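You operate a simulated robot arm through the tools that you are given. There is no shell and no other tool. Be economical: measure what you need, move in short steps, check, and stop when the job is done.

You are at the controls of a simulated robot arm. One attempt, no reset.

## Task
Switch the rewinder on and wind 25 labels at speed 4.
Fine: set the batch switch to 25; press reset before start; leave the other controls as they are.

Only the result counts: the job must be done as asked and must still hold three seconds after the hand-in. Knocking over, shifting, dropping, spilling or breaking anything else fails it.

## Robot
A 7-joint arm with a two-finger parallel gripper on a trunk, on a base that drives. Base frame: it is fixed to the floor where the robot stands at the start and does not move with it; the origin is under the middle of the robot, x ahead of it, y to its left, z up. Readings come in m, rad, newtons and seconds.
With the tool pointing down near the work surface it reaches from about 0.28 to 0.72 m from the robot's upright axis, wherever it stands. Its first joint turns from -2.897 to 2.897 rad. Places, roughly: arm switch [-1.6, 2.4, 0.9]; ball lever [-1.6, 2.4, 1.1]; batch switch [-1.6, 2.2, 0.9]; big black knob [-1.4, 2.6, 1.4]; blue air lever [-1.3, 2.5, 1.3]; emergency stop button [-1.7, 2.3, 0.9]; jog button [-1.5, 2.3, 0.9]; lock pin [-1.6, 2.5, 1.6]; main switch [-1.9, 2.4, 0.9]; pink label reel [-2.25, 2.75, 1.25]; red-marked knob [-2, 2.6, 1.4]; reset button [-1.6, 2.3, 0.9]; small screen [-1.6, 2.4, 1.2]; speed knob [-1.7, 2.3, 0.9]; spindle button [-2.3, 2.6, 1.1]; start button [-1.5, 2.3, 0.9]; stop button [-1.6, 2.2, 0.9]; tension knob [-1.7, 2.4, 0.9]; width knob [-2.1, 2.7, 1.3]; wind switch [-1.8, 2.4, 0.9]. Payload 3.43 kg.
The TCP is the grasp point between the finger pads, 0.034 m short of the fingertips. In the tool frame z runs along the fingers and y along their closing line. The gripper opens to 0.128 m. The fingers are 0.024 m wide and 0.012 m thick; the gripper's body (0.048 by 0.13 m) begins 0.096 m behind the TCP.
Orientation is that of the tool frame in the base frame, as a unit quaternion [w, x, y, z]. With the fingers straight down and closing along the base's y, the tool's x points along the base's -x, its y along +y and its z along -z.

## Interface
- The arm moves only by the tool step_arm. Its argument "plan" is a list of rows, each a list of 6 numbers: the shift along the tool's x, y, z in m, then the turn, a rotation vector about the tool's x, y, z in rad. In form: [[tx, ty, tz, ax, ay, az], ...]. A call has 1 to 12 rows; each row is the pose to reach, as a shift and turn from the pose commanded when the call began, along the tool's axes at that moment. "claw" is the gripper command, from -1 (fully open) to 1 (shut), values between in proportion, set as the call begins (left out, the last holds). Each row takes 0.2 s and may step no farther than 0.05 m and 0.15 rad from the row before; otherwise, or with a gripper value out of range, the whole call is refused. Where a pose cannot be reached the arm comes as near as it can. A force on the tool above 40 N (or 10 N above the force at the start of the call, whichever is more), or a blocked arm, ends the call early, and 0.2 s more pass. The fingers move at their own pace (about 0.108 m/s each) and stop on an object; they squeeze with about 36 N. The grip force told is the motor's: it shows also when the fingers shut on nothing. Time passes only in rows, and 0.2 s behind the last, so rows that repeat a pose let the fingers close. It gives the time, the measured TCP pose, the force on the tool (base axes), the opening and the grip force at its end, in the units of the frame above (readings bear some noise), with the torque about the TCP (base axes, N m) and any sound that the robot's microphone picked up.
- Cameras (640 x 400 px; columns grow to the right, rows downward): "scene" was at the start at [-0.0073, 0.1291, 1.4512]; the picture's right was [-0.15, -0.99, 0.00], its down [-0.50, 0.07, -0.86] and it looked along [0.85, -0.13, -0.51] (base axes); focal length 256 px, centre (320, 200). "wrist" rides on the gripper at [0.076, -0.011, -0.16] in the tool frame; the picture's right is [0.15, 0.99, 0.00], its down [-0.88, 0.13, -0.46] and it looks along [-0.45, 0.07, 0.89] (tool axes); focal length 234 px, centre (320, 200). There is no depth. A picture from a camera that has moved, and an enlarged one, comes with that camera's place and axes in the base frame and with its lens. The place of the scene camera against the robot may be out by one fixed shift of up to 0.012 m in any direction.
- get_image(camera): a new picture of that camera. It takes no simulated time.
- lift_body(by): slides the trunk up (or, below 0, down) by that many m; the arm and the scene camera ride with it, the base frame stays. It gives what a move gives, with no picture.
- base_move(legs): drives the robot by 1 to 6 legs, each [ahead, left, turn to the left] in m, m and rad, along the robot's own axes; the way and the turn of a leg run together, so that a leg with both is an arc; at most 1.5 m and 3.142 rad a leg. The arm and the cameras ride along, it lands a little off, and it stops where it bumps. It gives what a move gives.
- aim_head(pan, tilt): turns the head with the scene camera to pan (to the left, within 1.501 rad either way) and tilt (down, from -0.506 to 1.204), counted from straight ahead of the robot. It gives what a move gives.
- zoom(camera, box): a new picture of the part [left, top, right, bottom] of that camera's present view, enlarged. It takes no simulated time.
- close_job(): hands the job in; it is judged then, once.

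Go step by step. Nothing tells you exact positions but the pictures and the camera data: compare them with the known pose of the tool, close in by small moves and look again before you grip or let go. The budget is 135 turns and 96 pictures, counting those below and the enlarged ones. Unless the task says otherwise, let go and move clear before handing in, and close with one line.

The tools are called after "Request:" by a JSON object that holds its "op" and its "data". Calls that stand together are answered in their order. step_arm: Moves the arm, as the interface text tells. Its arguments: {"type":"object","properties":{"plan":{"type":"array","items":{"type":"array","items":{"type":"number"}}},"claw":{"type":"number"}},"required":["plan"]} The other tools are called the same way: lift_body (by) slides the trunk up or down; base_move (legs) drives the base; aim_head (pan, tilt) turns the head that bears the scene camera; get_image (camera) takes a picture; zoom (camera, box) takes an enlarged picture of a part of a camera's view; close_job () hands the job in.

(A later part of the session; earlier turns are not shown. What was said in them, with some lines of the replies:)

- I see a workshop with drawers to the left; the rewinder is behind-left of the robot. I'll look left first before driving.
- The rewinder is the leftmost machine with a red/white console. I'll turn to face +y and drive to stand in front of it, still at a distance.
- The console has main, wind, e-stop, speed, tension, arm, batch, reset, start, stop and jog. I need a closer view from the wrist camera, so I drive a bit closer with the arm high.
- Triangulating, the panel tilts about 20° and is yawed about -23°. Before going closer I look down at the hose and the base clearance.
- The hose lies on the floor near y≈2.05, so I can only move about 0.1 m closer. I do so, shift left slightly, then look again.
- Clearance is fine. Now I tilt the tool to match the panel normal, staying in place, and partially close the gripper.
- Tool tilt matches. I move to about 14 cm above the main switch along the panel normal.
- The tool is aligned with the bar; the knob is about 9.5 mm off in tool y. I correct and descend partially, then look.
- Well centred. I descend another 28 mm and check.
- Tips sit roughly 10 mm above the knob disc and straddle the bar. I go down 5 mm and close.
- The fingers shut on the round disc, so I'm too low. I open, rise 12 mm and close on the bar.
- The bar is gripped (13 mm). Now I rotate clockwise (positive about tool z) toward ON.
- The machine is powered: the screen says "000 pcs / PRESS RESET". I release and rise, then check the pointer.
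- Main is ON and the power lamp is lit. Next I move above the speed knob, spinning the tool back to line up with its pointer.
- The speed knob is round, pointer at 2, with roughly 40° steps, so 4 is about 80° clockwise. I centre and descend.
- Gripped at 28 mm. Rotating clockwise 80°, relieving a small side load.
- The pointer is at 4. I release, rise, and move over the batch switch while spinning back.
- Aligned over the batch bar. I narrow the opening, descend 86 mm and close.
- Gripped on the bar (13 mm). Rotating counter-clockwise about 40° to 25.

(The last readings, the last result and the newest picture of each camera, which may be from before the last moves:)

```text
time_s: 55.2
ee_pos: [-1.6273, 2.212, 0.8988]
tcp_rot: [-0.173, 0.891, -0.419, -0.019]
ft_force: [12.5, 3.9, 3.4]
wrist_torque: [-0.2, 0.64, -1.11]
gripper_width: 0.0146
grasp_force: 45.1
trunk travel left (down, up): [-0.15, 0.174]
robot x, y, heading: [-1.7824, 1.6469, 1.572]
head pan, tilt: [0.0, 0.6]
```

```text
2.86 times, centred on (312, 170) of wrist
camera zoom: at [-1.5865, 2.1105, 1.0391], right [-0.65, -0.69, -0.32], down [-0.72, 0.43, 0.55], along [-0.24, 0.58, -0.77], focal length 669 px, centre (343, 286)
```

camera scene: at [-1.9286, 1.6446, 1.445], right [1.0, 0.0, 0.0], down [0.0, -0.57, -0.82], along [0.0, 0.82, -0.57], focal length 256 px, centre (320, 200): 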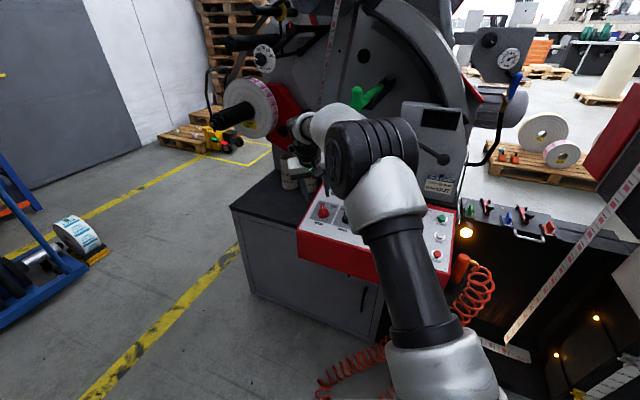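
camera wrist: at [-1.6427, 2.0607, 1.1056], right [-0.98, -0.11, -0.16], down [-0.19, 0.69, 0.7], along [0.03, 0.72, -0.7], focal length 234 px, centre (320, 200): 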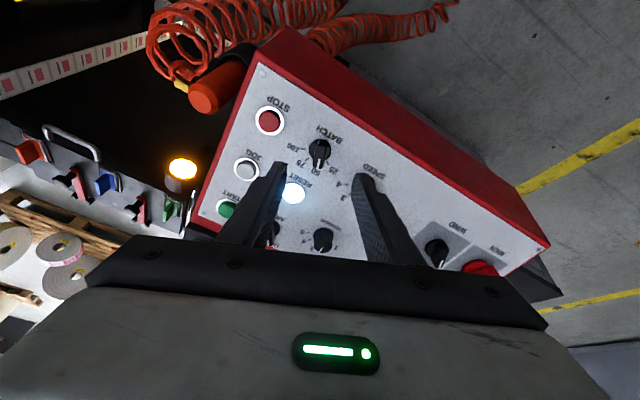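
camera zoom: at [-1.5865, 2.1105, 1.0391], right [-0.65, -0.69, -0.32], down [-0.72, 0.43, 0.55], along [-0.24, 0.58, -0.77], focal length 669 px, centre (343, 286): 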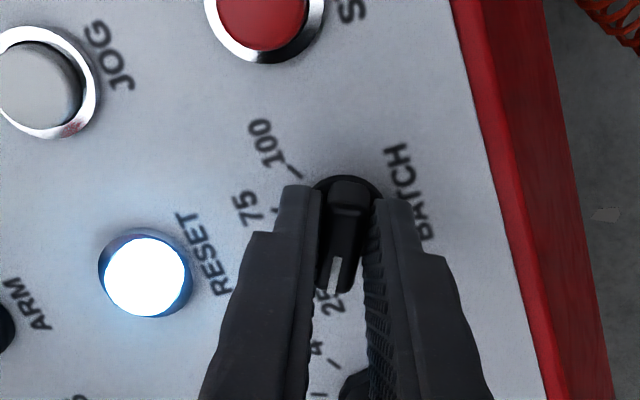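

Request:
{"op": "step_arm", "data": {"plan": [[0, 0, 0, 0, 0, 0], [0, 0, 0, 0, 0, 0], [0, 0, -0.04, 0, 0, 0], [0, 0, -0.08, 0, 0, 0], [0, 0, -0.08, 0, 0, 0]], "claw": 0.4}}

Request:
{"op": "zoom", "data": {"camera": "wrist", "box": [200, 60, 424, 200]}}

Request:
{"op": "zoom", "data": {"camera": "scene", "box": [340, 90, 480, 270]}}

```text
time_s: 56.4
ee_pos: [-1.6366, 2.186, 0.9737]
tcp_rot: [-0.172, 0.892, -0.418, -0.019]
ft_force: [-0.2, 0.1, 1.1]
wrist_torque: [-0.01, 0.01, -0.02]
gripper_width: 0.0384
grasp_force: 0.1
trunk travel left (down, up): [-0.15, 0.174]
robot x, y, heading: [-1.7829, 1.6436, 1.572]
head pan, tilt: [0.0, 0.6]
```

```text
2.86 times, centred on (312, 130) of wrist
camera zoom: at [-1.5962, 2.0842, 1.1126], right [-0.65, -0.69, -0.32], down [-0.72, 0.43, 0.55], along [-0.24, 0.58, -0.78], focal length 669 px, centre (343, 400)
```

zoom: 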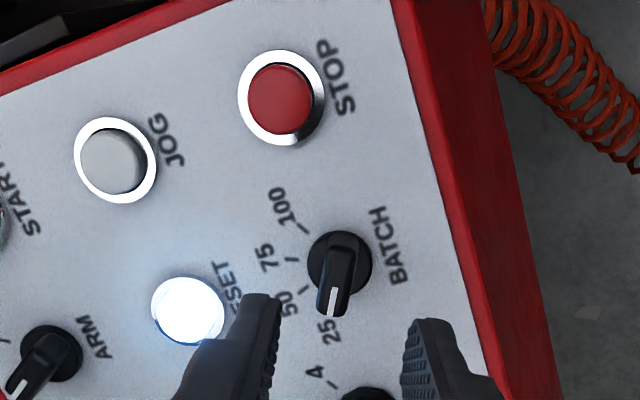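

```text
2.22 times, centred on (410, 180) of scene
camera zoom: at [-1.9286, 1.6441, 1.445], right [1.0, 0.0, 0.0], down [0.0, -0.56, -0.83], along [0.0, 0.83, -0.56], focal length 568 px, centre (120, 244)
```

zoom: 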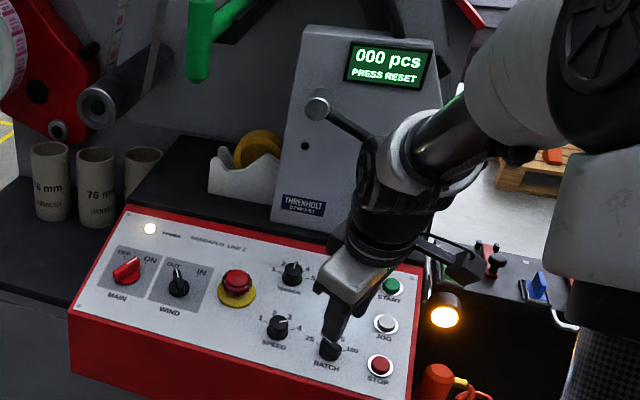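

Batch points at 25, speed at 4, screen still says PRESS RESET. Now I close the fingers and go above the reset button.

Request:
{"op": "step_arm", "data": {"plan": [[-0.01, -0.02, 0, 0, 0, 0.14], [-0.02, -0.04, 0, 0, 0, 0.28], [-0.0303, -0.0613, 0, 0, 0, 0.42], [-0.0303, -0.0613, 0, 0, 0, 0.56], [-0.0303, -0.0613, 0.02, 0, 0, 0.7], [-0.0303, -0.0613, 0.038, 0, 0, 0.7], [-0.0303, -0.0613, 0.038, 0, 0, 0.7]], "claw": 1}}

Request:
{"op": "zoom", "data": {"camera": "wrist", "box": [200, 80, 424, 220]}}

Request:
{"op": "zoom", "data": {"camera": "scene", "box": [370, 180, 460, 270]}}

```text
time_s: 58.0
ee_pos: [-1.6058, 2.2576, 0.9587]
tcp_rot: [0.156, -0.693, 0.699, 0.078]
ft_force: [-0.7, 0.0, -0.1]
wrist_torque: [0.01, -0.03, 0.01]
gripper_width: 0.0001
grasp_force: 32.7
trunk travel left (down, up): [-0.15, 0.174]
robot x, y, heading: [-1.7799, 1.6424, 1.572]
head pan, tilt: [0.0, 0.6]
```

```text
2.86 times, centred on (312, 150) of wrist
camera zoom: at [-1.612, 2.134, 1.0875], right [-0.98, -0.11, -0.15], down [-0.19, 0.69, 0.7], along [0.03, 0.72, -0.7], focal length 669 px, centre (343, 343)
```

zoom: 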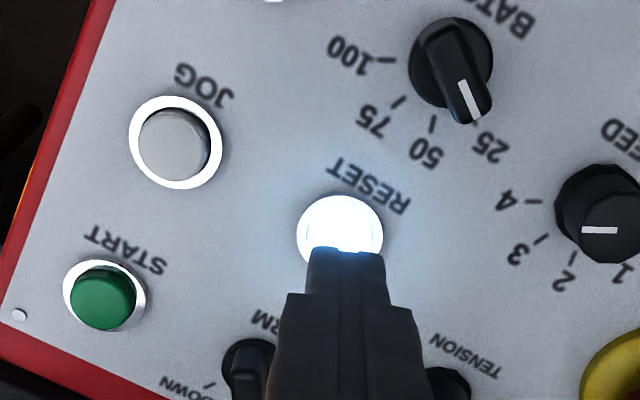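

```text
4.44 times, centred on (415, 225) of scene
camera zoom: at [-1.9285, 1.6444, 1.445], right [1.0, 0.0, 0.0], down [0.0, -0.57, -0.83], along [0.0, 0.82, -0.57], focal length 1137 px, centre (-102, 89)
```

zoom: 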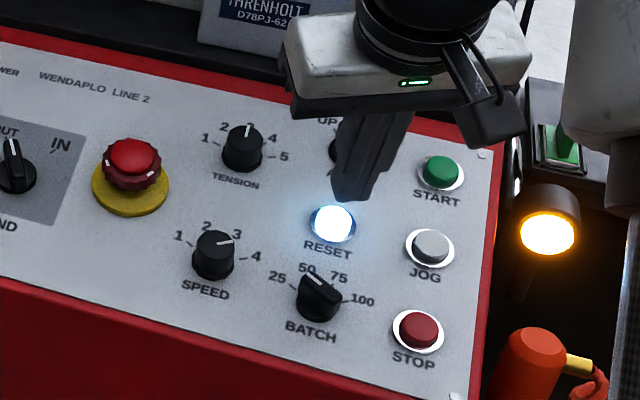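

The closed tips are right above reset. I press slowly.

Request:
{"op": "step_arm", "data": {"plan": [[0, 0, 0.025, 0, 0, 0], [0, 0, 0.04, 0, 0, 0], [0, 0, 0.044, 0, 0, 0], [0, 0, 0.047, 0, 0, 0], [0, 0, 0.05, 0, 0, 0]]}}

Request:
{"op": "zoom", "data": {"camera": "scene", "box": [370, 90, 490, 270]}}

```text
time_s: 59.2
ee_pos: [-1.6002, 2.2734, 0.915]
tcp_rot: [0.156, -0.694, 0.699, 0.077]
ft_force: [-1.9, -1.3, 2.2]
wrist_torque: [-0.06, 0.05, -0.01]
gripper_width: 0.0001
grasp_force: 33.2
trunk travel left (down, up): [-0.15, 0.174]
robot x, y, heading: [-1.7804, 1.6441, 1.573]
head pan, tilt: [0.0, 0.6]
heard: click
```

```text
2.22 times, centred on (430, 180) of scene
camera zoom: at [-1.9286, 1.644, 1.445], right [1.0, 0.0, 0.0], down [0.0, -0.56, -0.83], along [0.0, 0.83, -0.56], focal length 568 px, centre (76, 244)
```

zoom: 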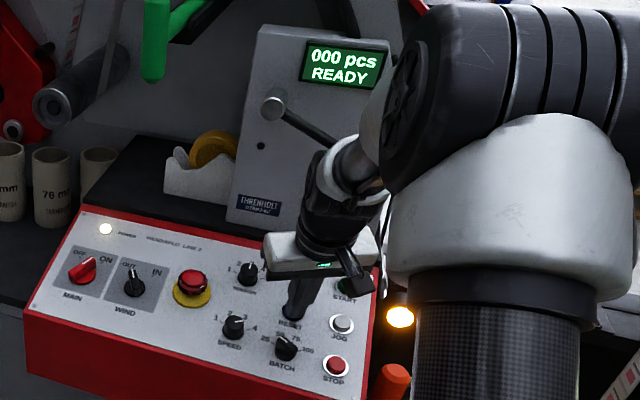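

Click heard and the screen shows READY. I rise and move over the start button.

Request:
{"op": "step_arm", "data": {"plan": [[0, 0, -0.035, 0, 0, 0], [0, 0, -0.055, 0, 0, 0], [-0.014, -0.029, -0.055, 0, 0, 0], [-0.028, -0.058, -0.055, 0, 0, 0], [-0.0415, -0.0875, -0.055, 0, 0, 0], [-0.0415, -0.0875, -0.055, 0, 0, 0]]}}

Request:
{"op": "zoom", "data": {"camera": "wrist", "box": [200, 80, 424, 220]}}

```text
time_s: 60.6
ee_pos: [-1.5176, 2.2918, 0.9887]
tcp_rot: [0.156, -0.694, 0.699, 0.078]
ft_force: [0.0, -0.6, -0.2]
wrist_torque: [0.0, 0.0, -0.02]
gripper_width: 0.0
grasp_force: 33.0
trunk travel left (down, up): [-0.15, 0.174]
robot x, y, heading: [-1.7846, 1.643, 1.573]
head pan, tilt: [0.0, 0.6]
```

```text
2.86 times, centred on (312, 150) of wrist
camera zoom: at [-1.5237, 2.1692, 1.1167], right [-0.98, -0.11, -0.15], down [-0.19, 0.69, 0.7], along [0.03, 0.72, -0.7], focal length 669 px, centre (343, 343)
```

zoom: 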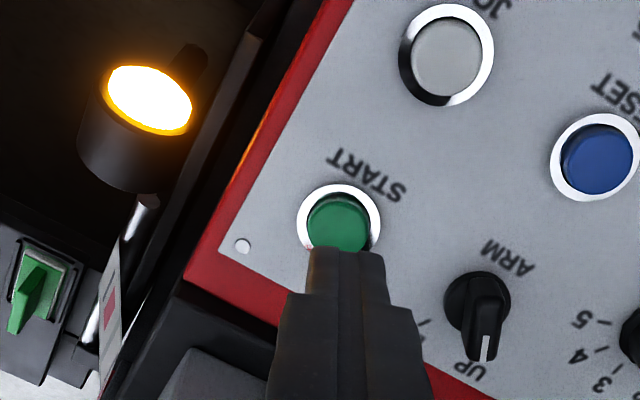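

Centred on start. Pressing.

Request:
{"op": "step_arm", "data": {"plan": [[0.001, -0.001, 0.03, 0, 0, 0], [0.001, -0.001, 0.044, 0, 0, 0], [0.001, -0.001, 0.049, 0, 0, 0], [0.001, -0.001, 0.052, 0, 0, 0], [0.001, -0.001, 0.055, 0, 0, 0]]}}

Request:
{"op": "zoom", "data": {"camera": "scene", "box": [370, 90, 490, 270]}}

```text
time_s: 61.8
ee_pos: [-1.5132, 2.3095, 0.935]
tcp_rot: [0.156, -0.694, 0.699, 0.077]
ft_force: [-0.1, -0.5, 1.8]
wrist_torque: [-0.05, -0.01, -0.05]
gripper_width: 0.0001
grasp_force: 32.6
trunk travel left (down, up): [-0.15, 0.174]
robot x, y, heading: [-1.7831, 1.6461, 1.571]
head pan, tilt: [0.0, 0.6]
```

```text
2.22 times, centred on (430, 180) of scene
camera zoom: at [-1.9285, 1.6441, 1.445], right [1.0, 0.0, 0.0], down [0.0, -0.56, -0.83], along [0.0, 0.83, -0.56], focal length 568 px, centre (76, 244)
```

zoom: 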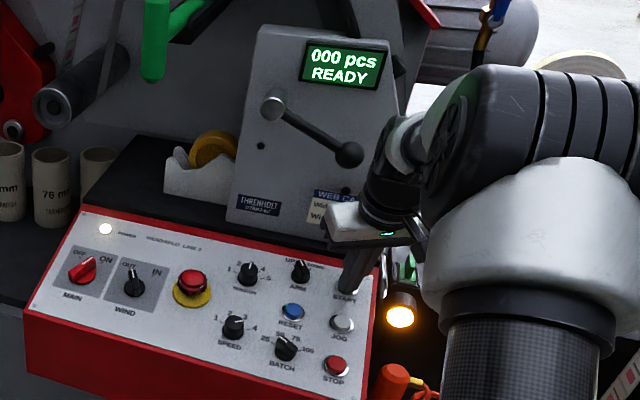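

No click yet; READY still shows. I push a little further.

Request:
{"op": "step_arm", "data": {"plan": [[0, 0, 0.002, 0, 0, 0], [0, 0, 0.004, 0, 0, 0]]}}

Request:
{"op": "zoom", "data": {"camera": "scene", "box": [370, 90, 490, 270]}}

```text
time_s: 62.4
ee_pos: [-1.5136, 2.311, 0.9346]
tcp_rot: [0.156, -0.694, 0.698, 0.078]
ft_force: [-0.3, -1.6, 1.6]
wrist_torque: [-0.07, 0.0, -0.03]
gripper_width: 0.0002
grasp_force: 33.0
trunk travel left (down, up): [-0.15, 0.174]
robot x, y, heading: [-1.7848, 1.6422, 1.572]
head pan, tilt: [0.0, 0.6]
heard: click
```

```text
2.22 times, centred on (430, 180) of scene
camera zoom: at [-1.9286, 1.6439, 1.445], right [1.0, 0.0, 0.0], down [0.0, -0.56, -0.83], along [0.0, 0.83, -0.56], focal length 568 px, centre (76, 244)
```

zoom: 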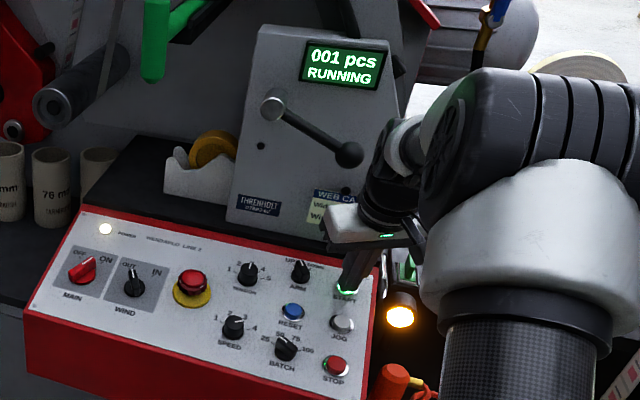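

Running, count at 001. I lift off and back away toward the robot.

Request:
{"op": "step_arm", "data": {"plan": [[0, 0, -0.04, 0, 0, 0], [0, 0, -0.08, 0, 0, 0], [0, 0, -0.12, 0, 0, 0], [0.04, 0, -0.13, 0, 0, 0], [0.08, 0, -0.13, 0, 0, 0], [0.12, 0, -0.13, 0, 0, 0], [0.12, 0, -0.13, 0, 0, 0], [0.12, 0, -0.13, 0, 0, 0], [0.12, 0, -0.13, 0, 0, 0], [0.12, 0, -0.13, 0, 0, 0], [0.12, 0, -0.13, 0, 0, 0], [0.12, 0, -0.13, 0, 0, 0]]}}

Request:
{"op": "get_image", "data": {"camera": "scene"}}

Request:
{"op": "zoom", "data": {"camera": "scene", "box": [290, 90, 490, 270]}}

```text
time_s: 65.0
ee_pos: [-1.5294, 2.1552, 1.0168]
tcp_rot: [0.156, -0.694, 0.699, 0.077]
ft_force: [0.1, 0.7, 0.4]
wrist_torque: [-0.01, -0.03, -0.01]
gripper_width: 0.0003
grasp_force: 33.1
trunk travel left (down, up): [-0.15, 0.174]
robot x, y, heading: [-1.7826, 1.6451, 1.574]
head pan, tilt: [0.0, 0.6]
```

```text
49 pictures are left
camera scene: at [-1.9285, 1.6443, 1.445], right [1.0, 0.0, 0.0], down [0.0, -0.56, -0.83], along [0.0, 0.83, -0.56], focal length 256 px, centre (320, 200)
```

scene: 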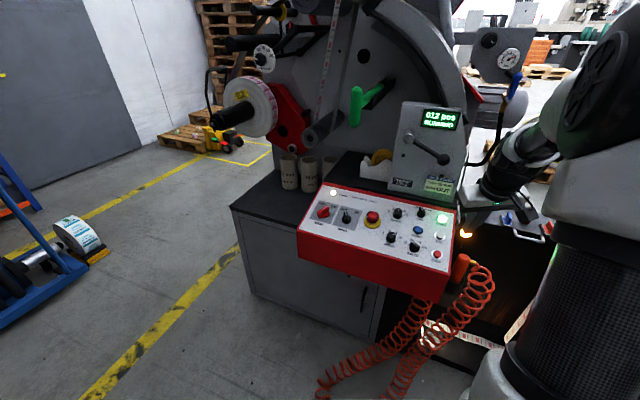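

```text
2.22 times, centred on (390, 180) of scene
camera zoom: at [-1.9285, 1.6443, 1.445], right [1.0, 0.0, 0.0], down [0.0, -0.56, -0.83], along [0.0, 0.83, -0.56], focal length 568 px, centre (164, 244)
```

zoom: 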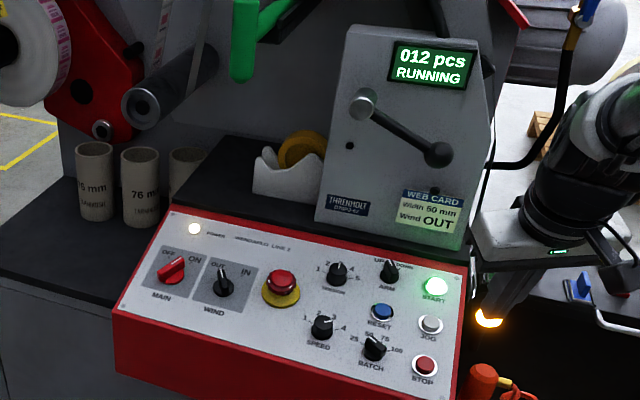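

It's at 012 and counting. I wait for the batch to finish.

Request:
{"op": "step_arm", "data": {"plan": [[0.01, 0, 0, 0, 0, 0], [0.01, 0, 0, 0, 0, 0], [0.01, 0, 0, 0, 0, 0], [0.01, 0, 0, 0, 0, 0], [0.01, 0, 0, 0, 0, 0], [0.01, 0, 0, 0, 0, 0], [0.01, 0, 0, 0, 0, 0], [0.01, 0, 0, 0, 0, 0], [0.01, 0, 0, 0, 0, 0], [0.01, 0, 0, 0, 0, 0], [0.01, 0, 0, 0, 0, 0], [0.01, 0, 0, 0, 0, 0]]}}

Request:
{"op": "step_arm", "data": {"plan": [[0, 0, 0, 0, 0, 0], [0, 0, 0, 0, 0, 0], [0, 0, 0, 0, 0, 0], [0, 0, 0, 0, 0, 0], [0, 0, 0, 0, 0, 0], [0, 0, 0, 0, 0, 0], [0, 0, 0, 0, 0, 0], [0, 0, 0, 0, 0, 0], [0, 0, 0, 0, 0, 0], [0, 0, 0, 0, 0, 0], [0, 0, 0, 0, 0, 0], [0, 0, 0, 0, 0, 0]]}}

Request:
{"op": "zoom", "data": {"camera": "scene", "box": [290, 90, 490, 270]}}

Request:
{"op": "zoom", "data": {"camera": "scene", "box": [360, 195, 460, 265]}}

```text
time_s: 67.6
ee_pos: [-1.528, 2.1462, 1.0131]
tcp_rot: [0.157, -0.694, 0.698, 0.077]
ft_force: [1.0, -0.6, -0.2]
wrist_torque: [-0.02, -0.01, 0.0]
gripper_width: 0.0001
grasp_force: 33.1
trunk travel left (down, up): [-0.15, 0.174]
robot x, y, heading: [-1.7832, 1.6395, 1.563]
head pan, tilt: [0.0, 0.6]
```

```text
time_s: 70.2
ee_pos: [-1.528, 2.1456, 1.0149]
tcp_rot: [0.157, -0.694, 0.699, 0.077]
ft_force: [-0.2, 0.2, 0.0]
wrist_torque: [-0.02, -0.02, 0.01]
gripper_width: 0.0002
grasp_force: 32.9
trunk travel left (down, up): [-0.15, 0.174]
robot x, y, heading: [-1.782, 1.639, 1.57]
head pan, tilt: [0.0, 0.6]
```

```text
2.22 times, centred on (390, 180) of scene
camera zoom: at [-1.9285, 1.6443, 1.445], right [1.0, 0.0, 0.0], down [0.0, -0.56, -0.83], along [0.0, 0.83, -0.56], focal length 568 px, centre (164, 244)
```

zoom: 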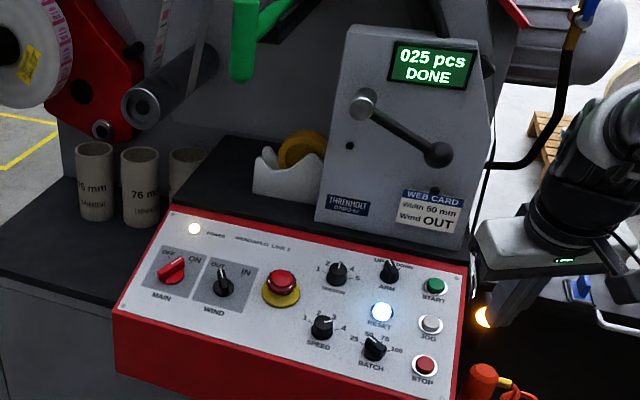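

```text
5.71 times, centred on (410, 230) of scene
camera zoom: at [-1.9285, 1.6443, 1.445], right [1.0, 0.0, 0.0], down [0.0, -0.56, -0.83], along [0.0, 0.83, -0.56], focal length 1462 px, centre (-194, 29)
```

zoom: 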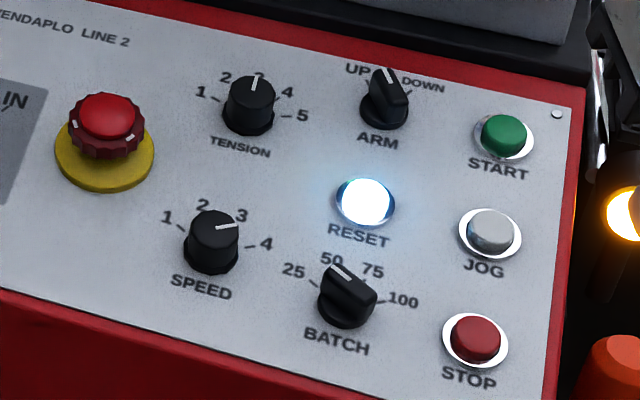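

The screen shows 025 pcs DONE, with speed at 4, batch at 25, the other controls untouched and the arm clear. Handing in.

Request:
{"op": "close_job", "data": {}}

```text
The job is handed in.
```

The rewinder is on and wound 25 labels at speed 4. I set the batch switch to 25 and pressed reset before start, and the screen read "025 pcs DONE" when I handed in.
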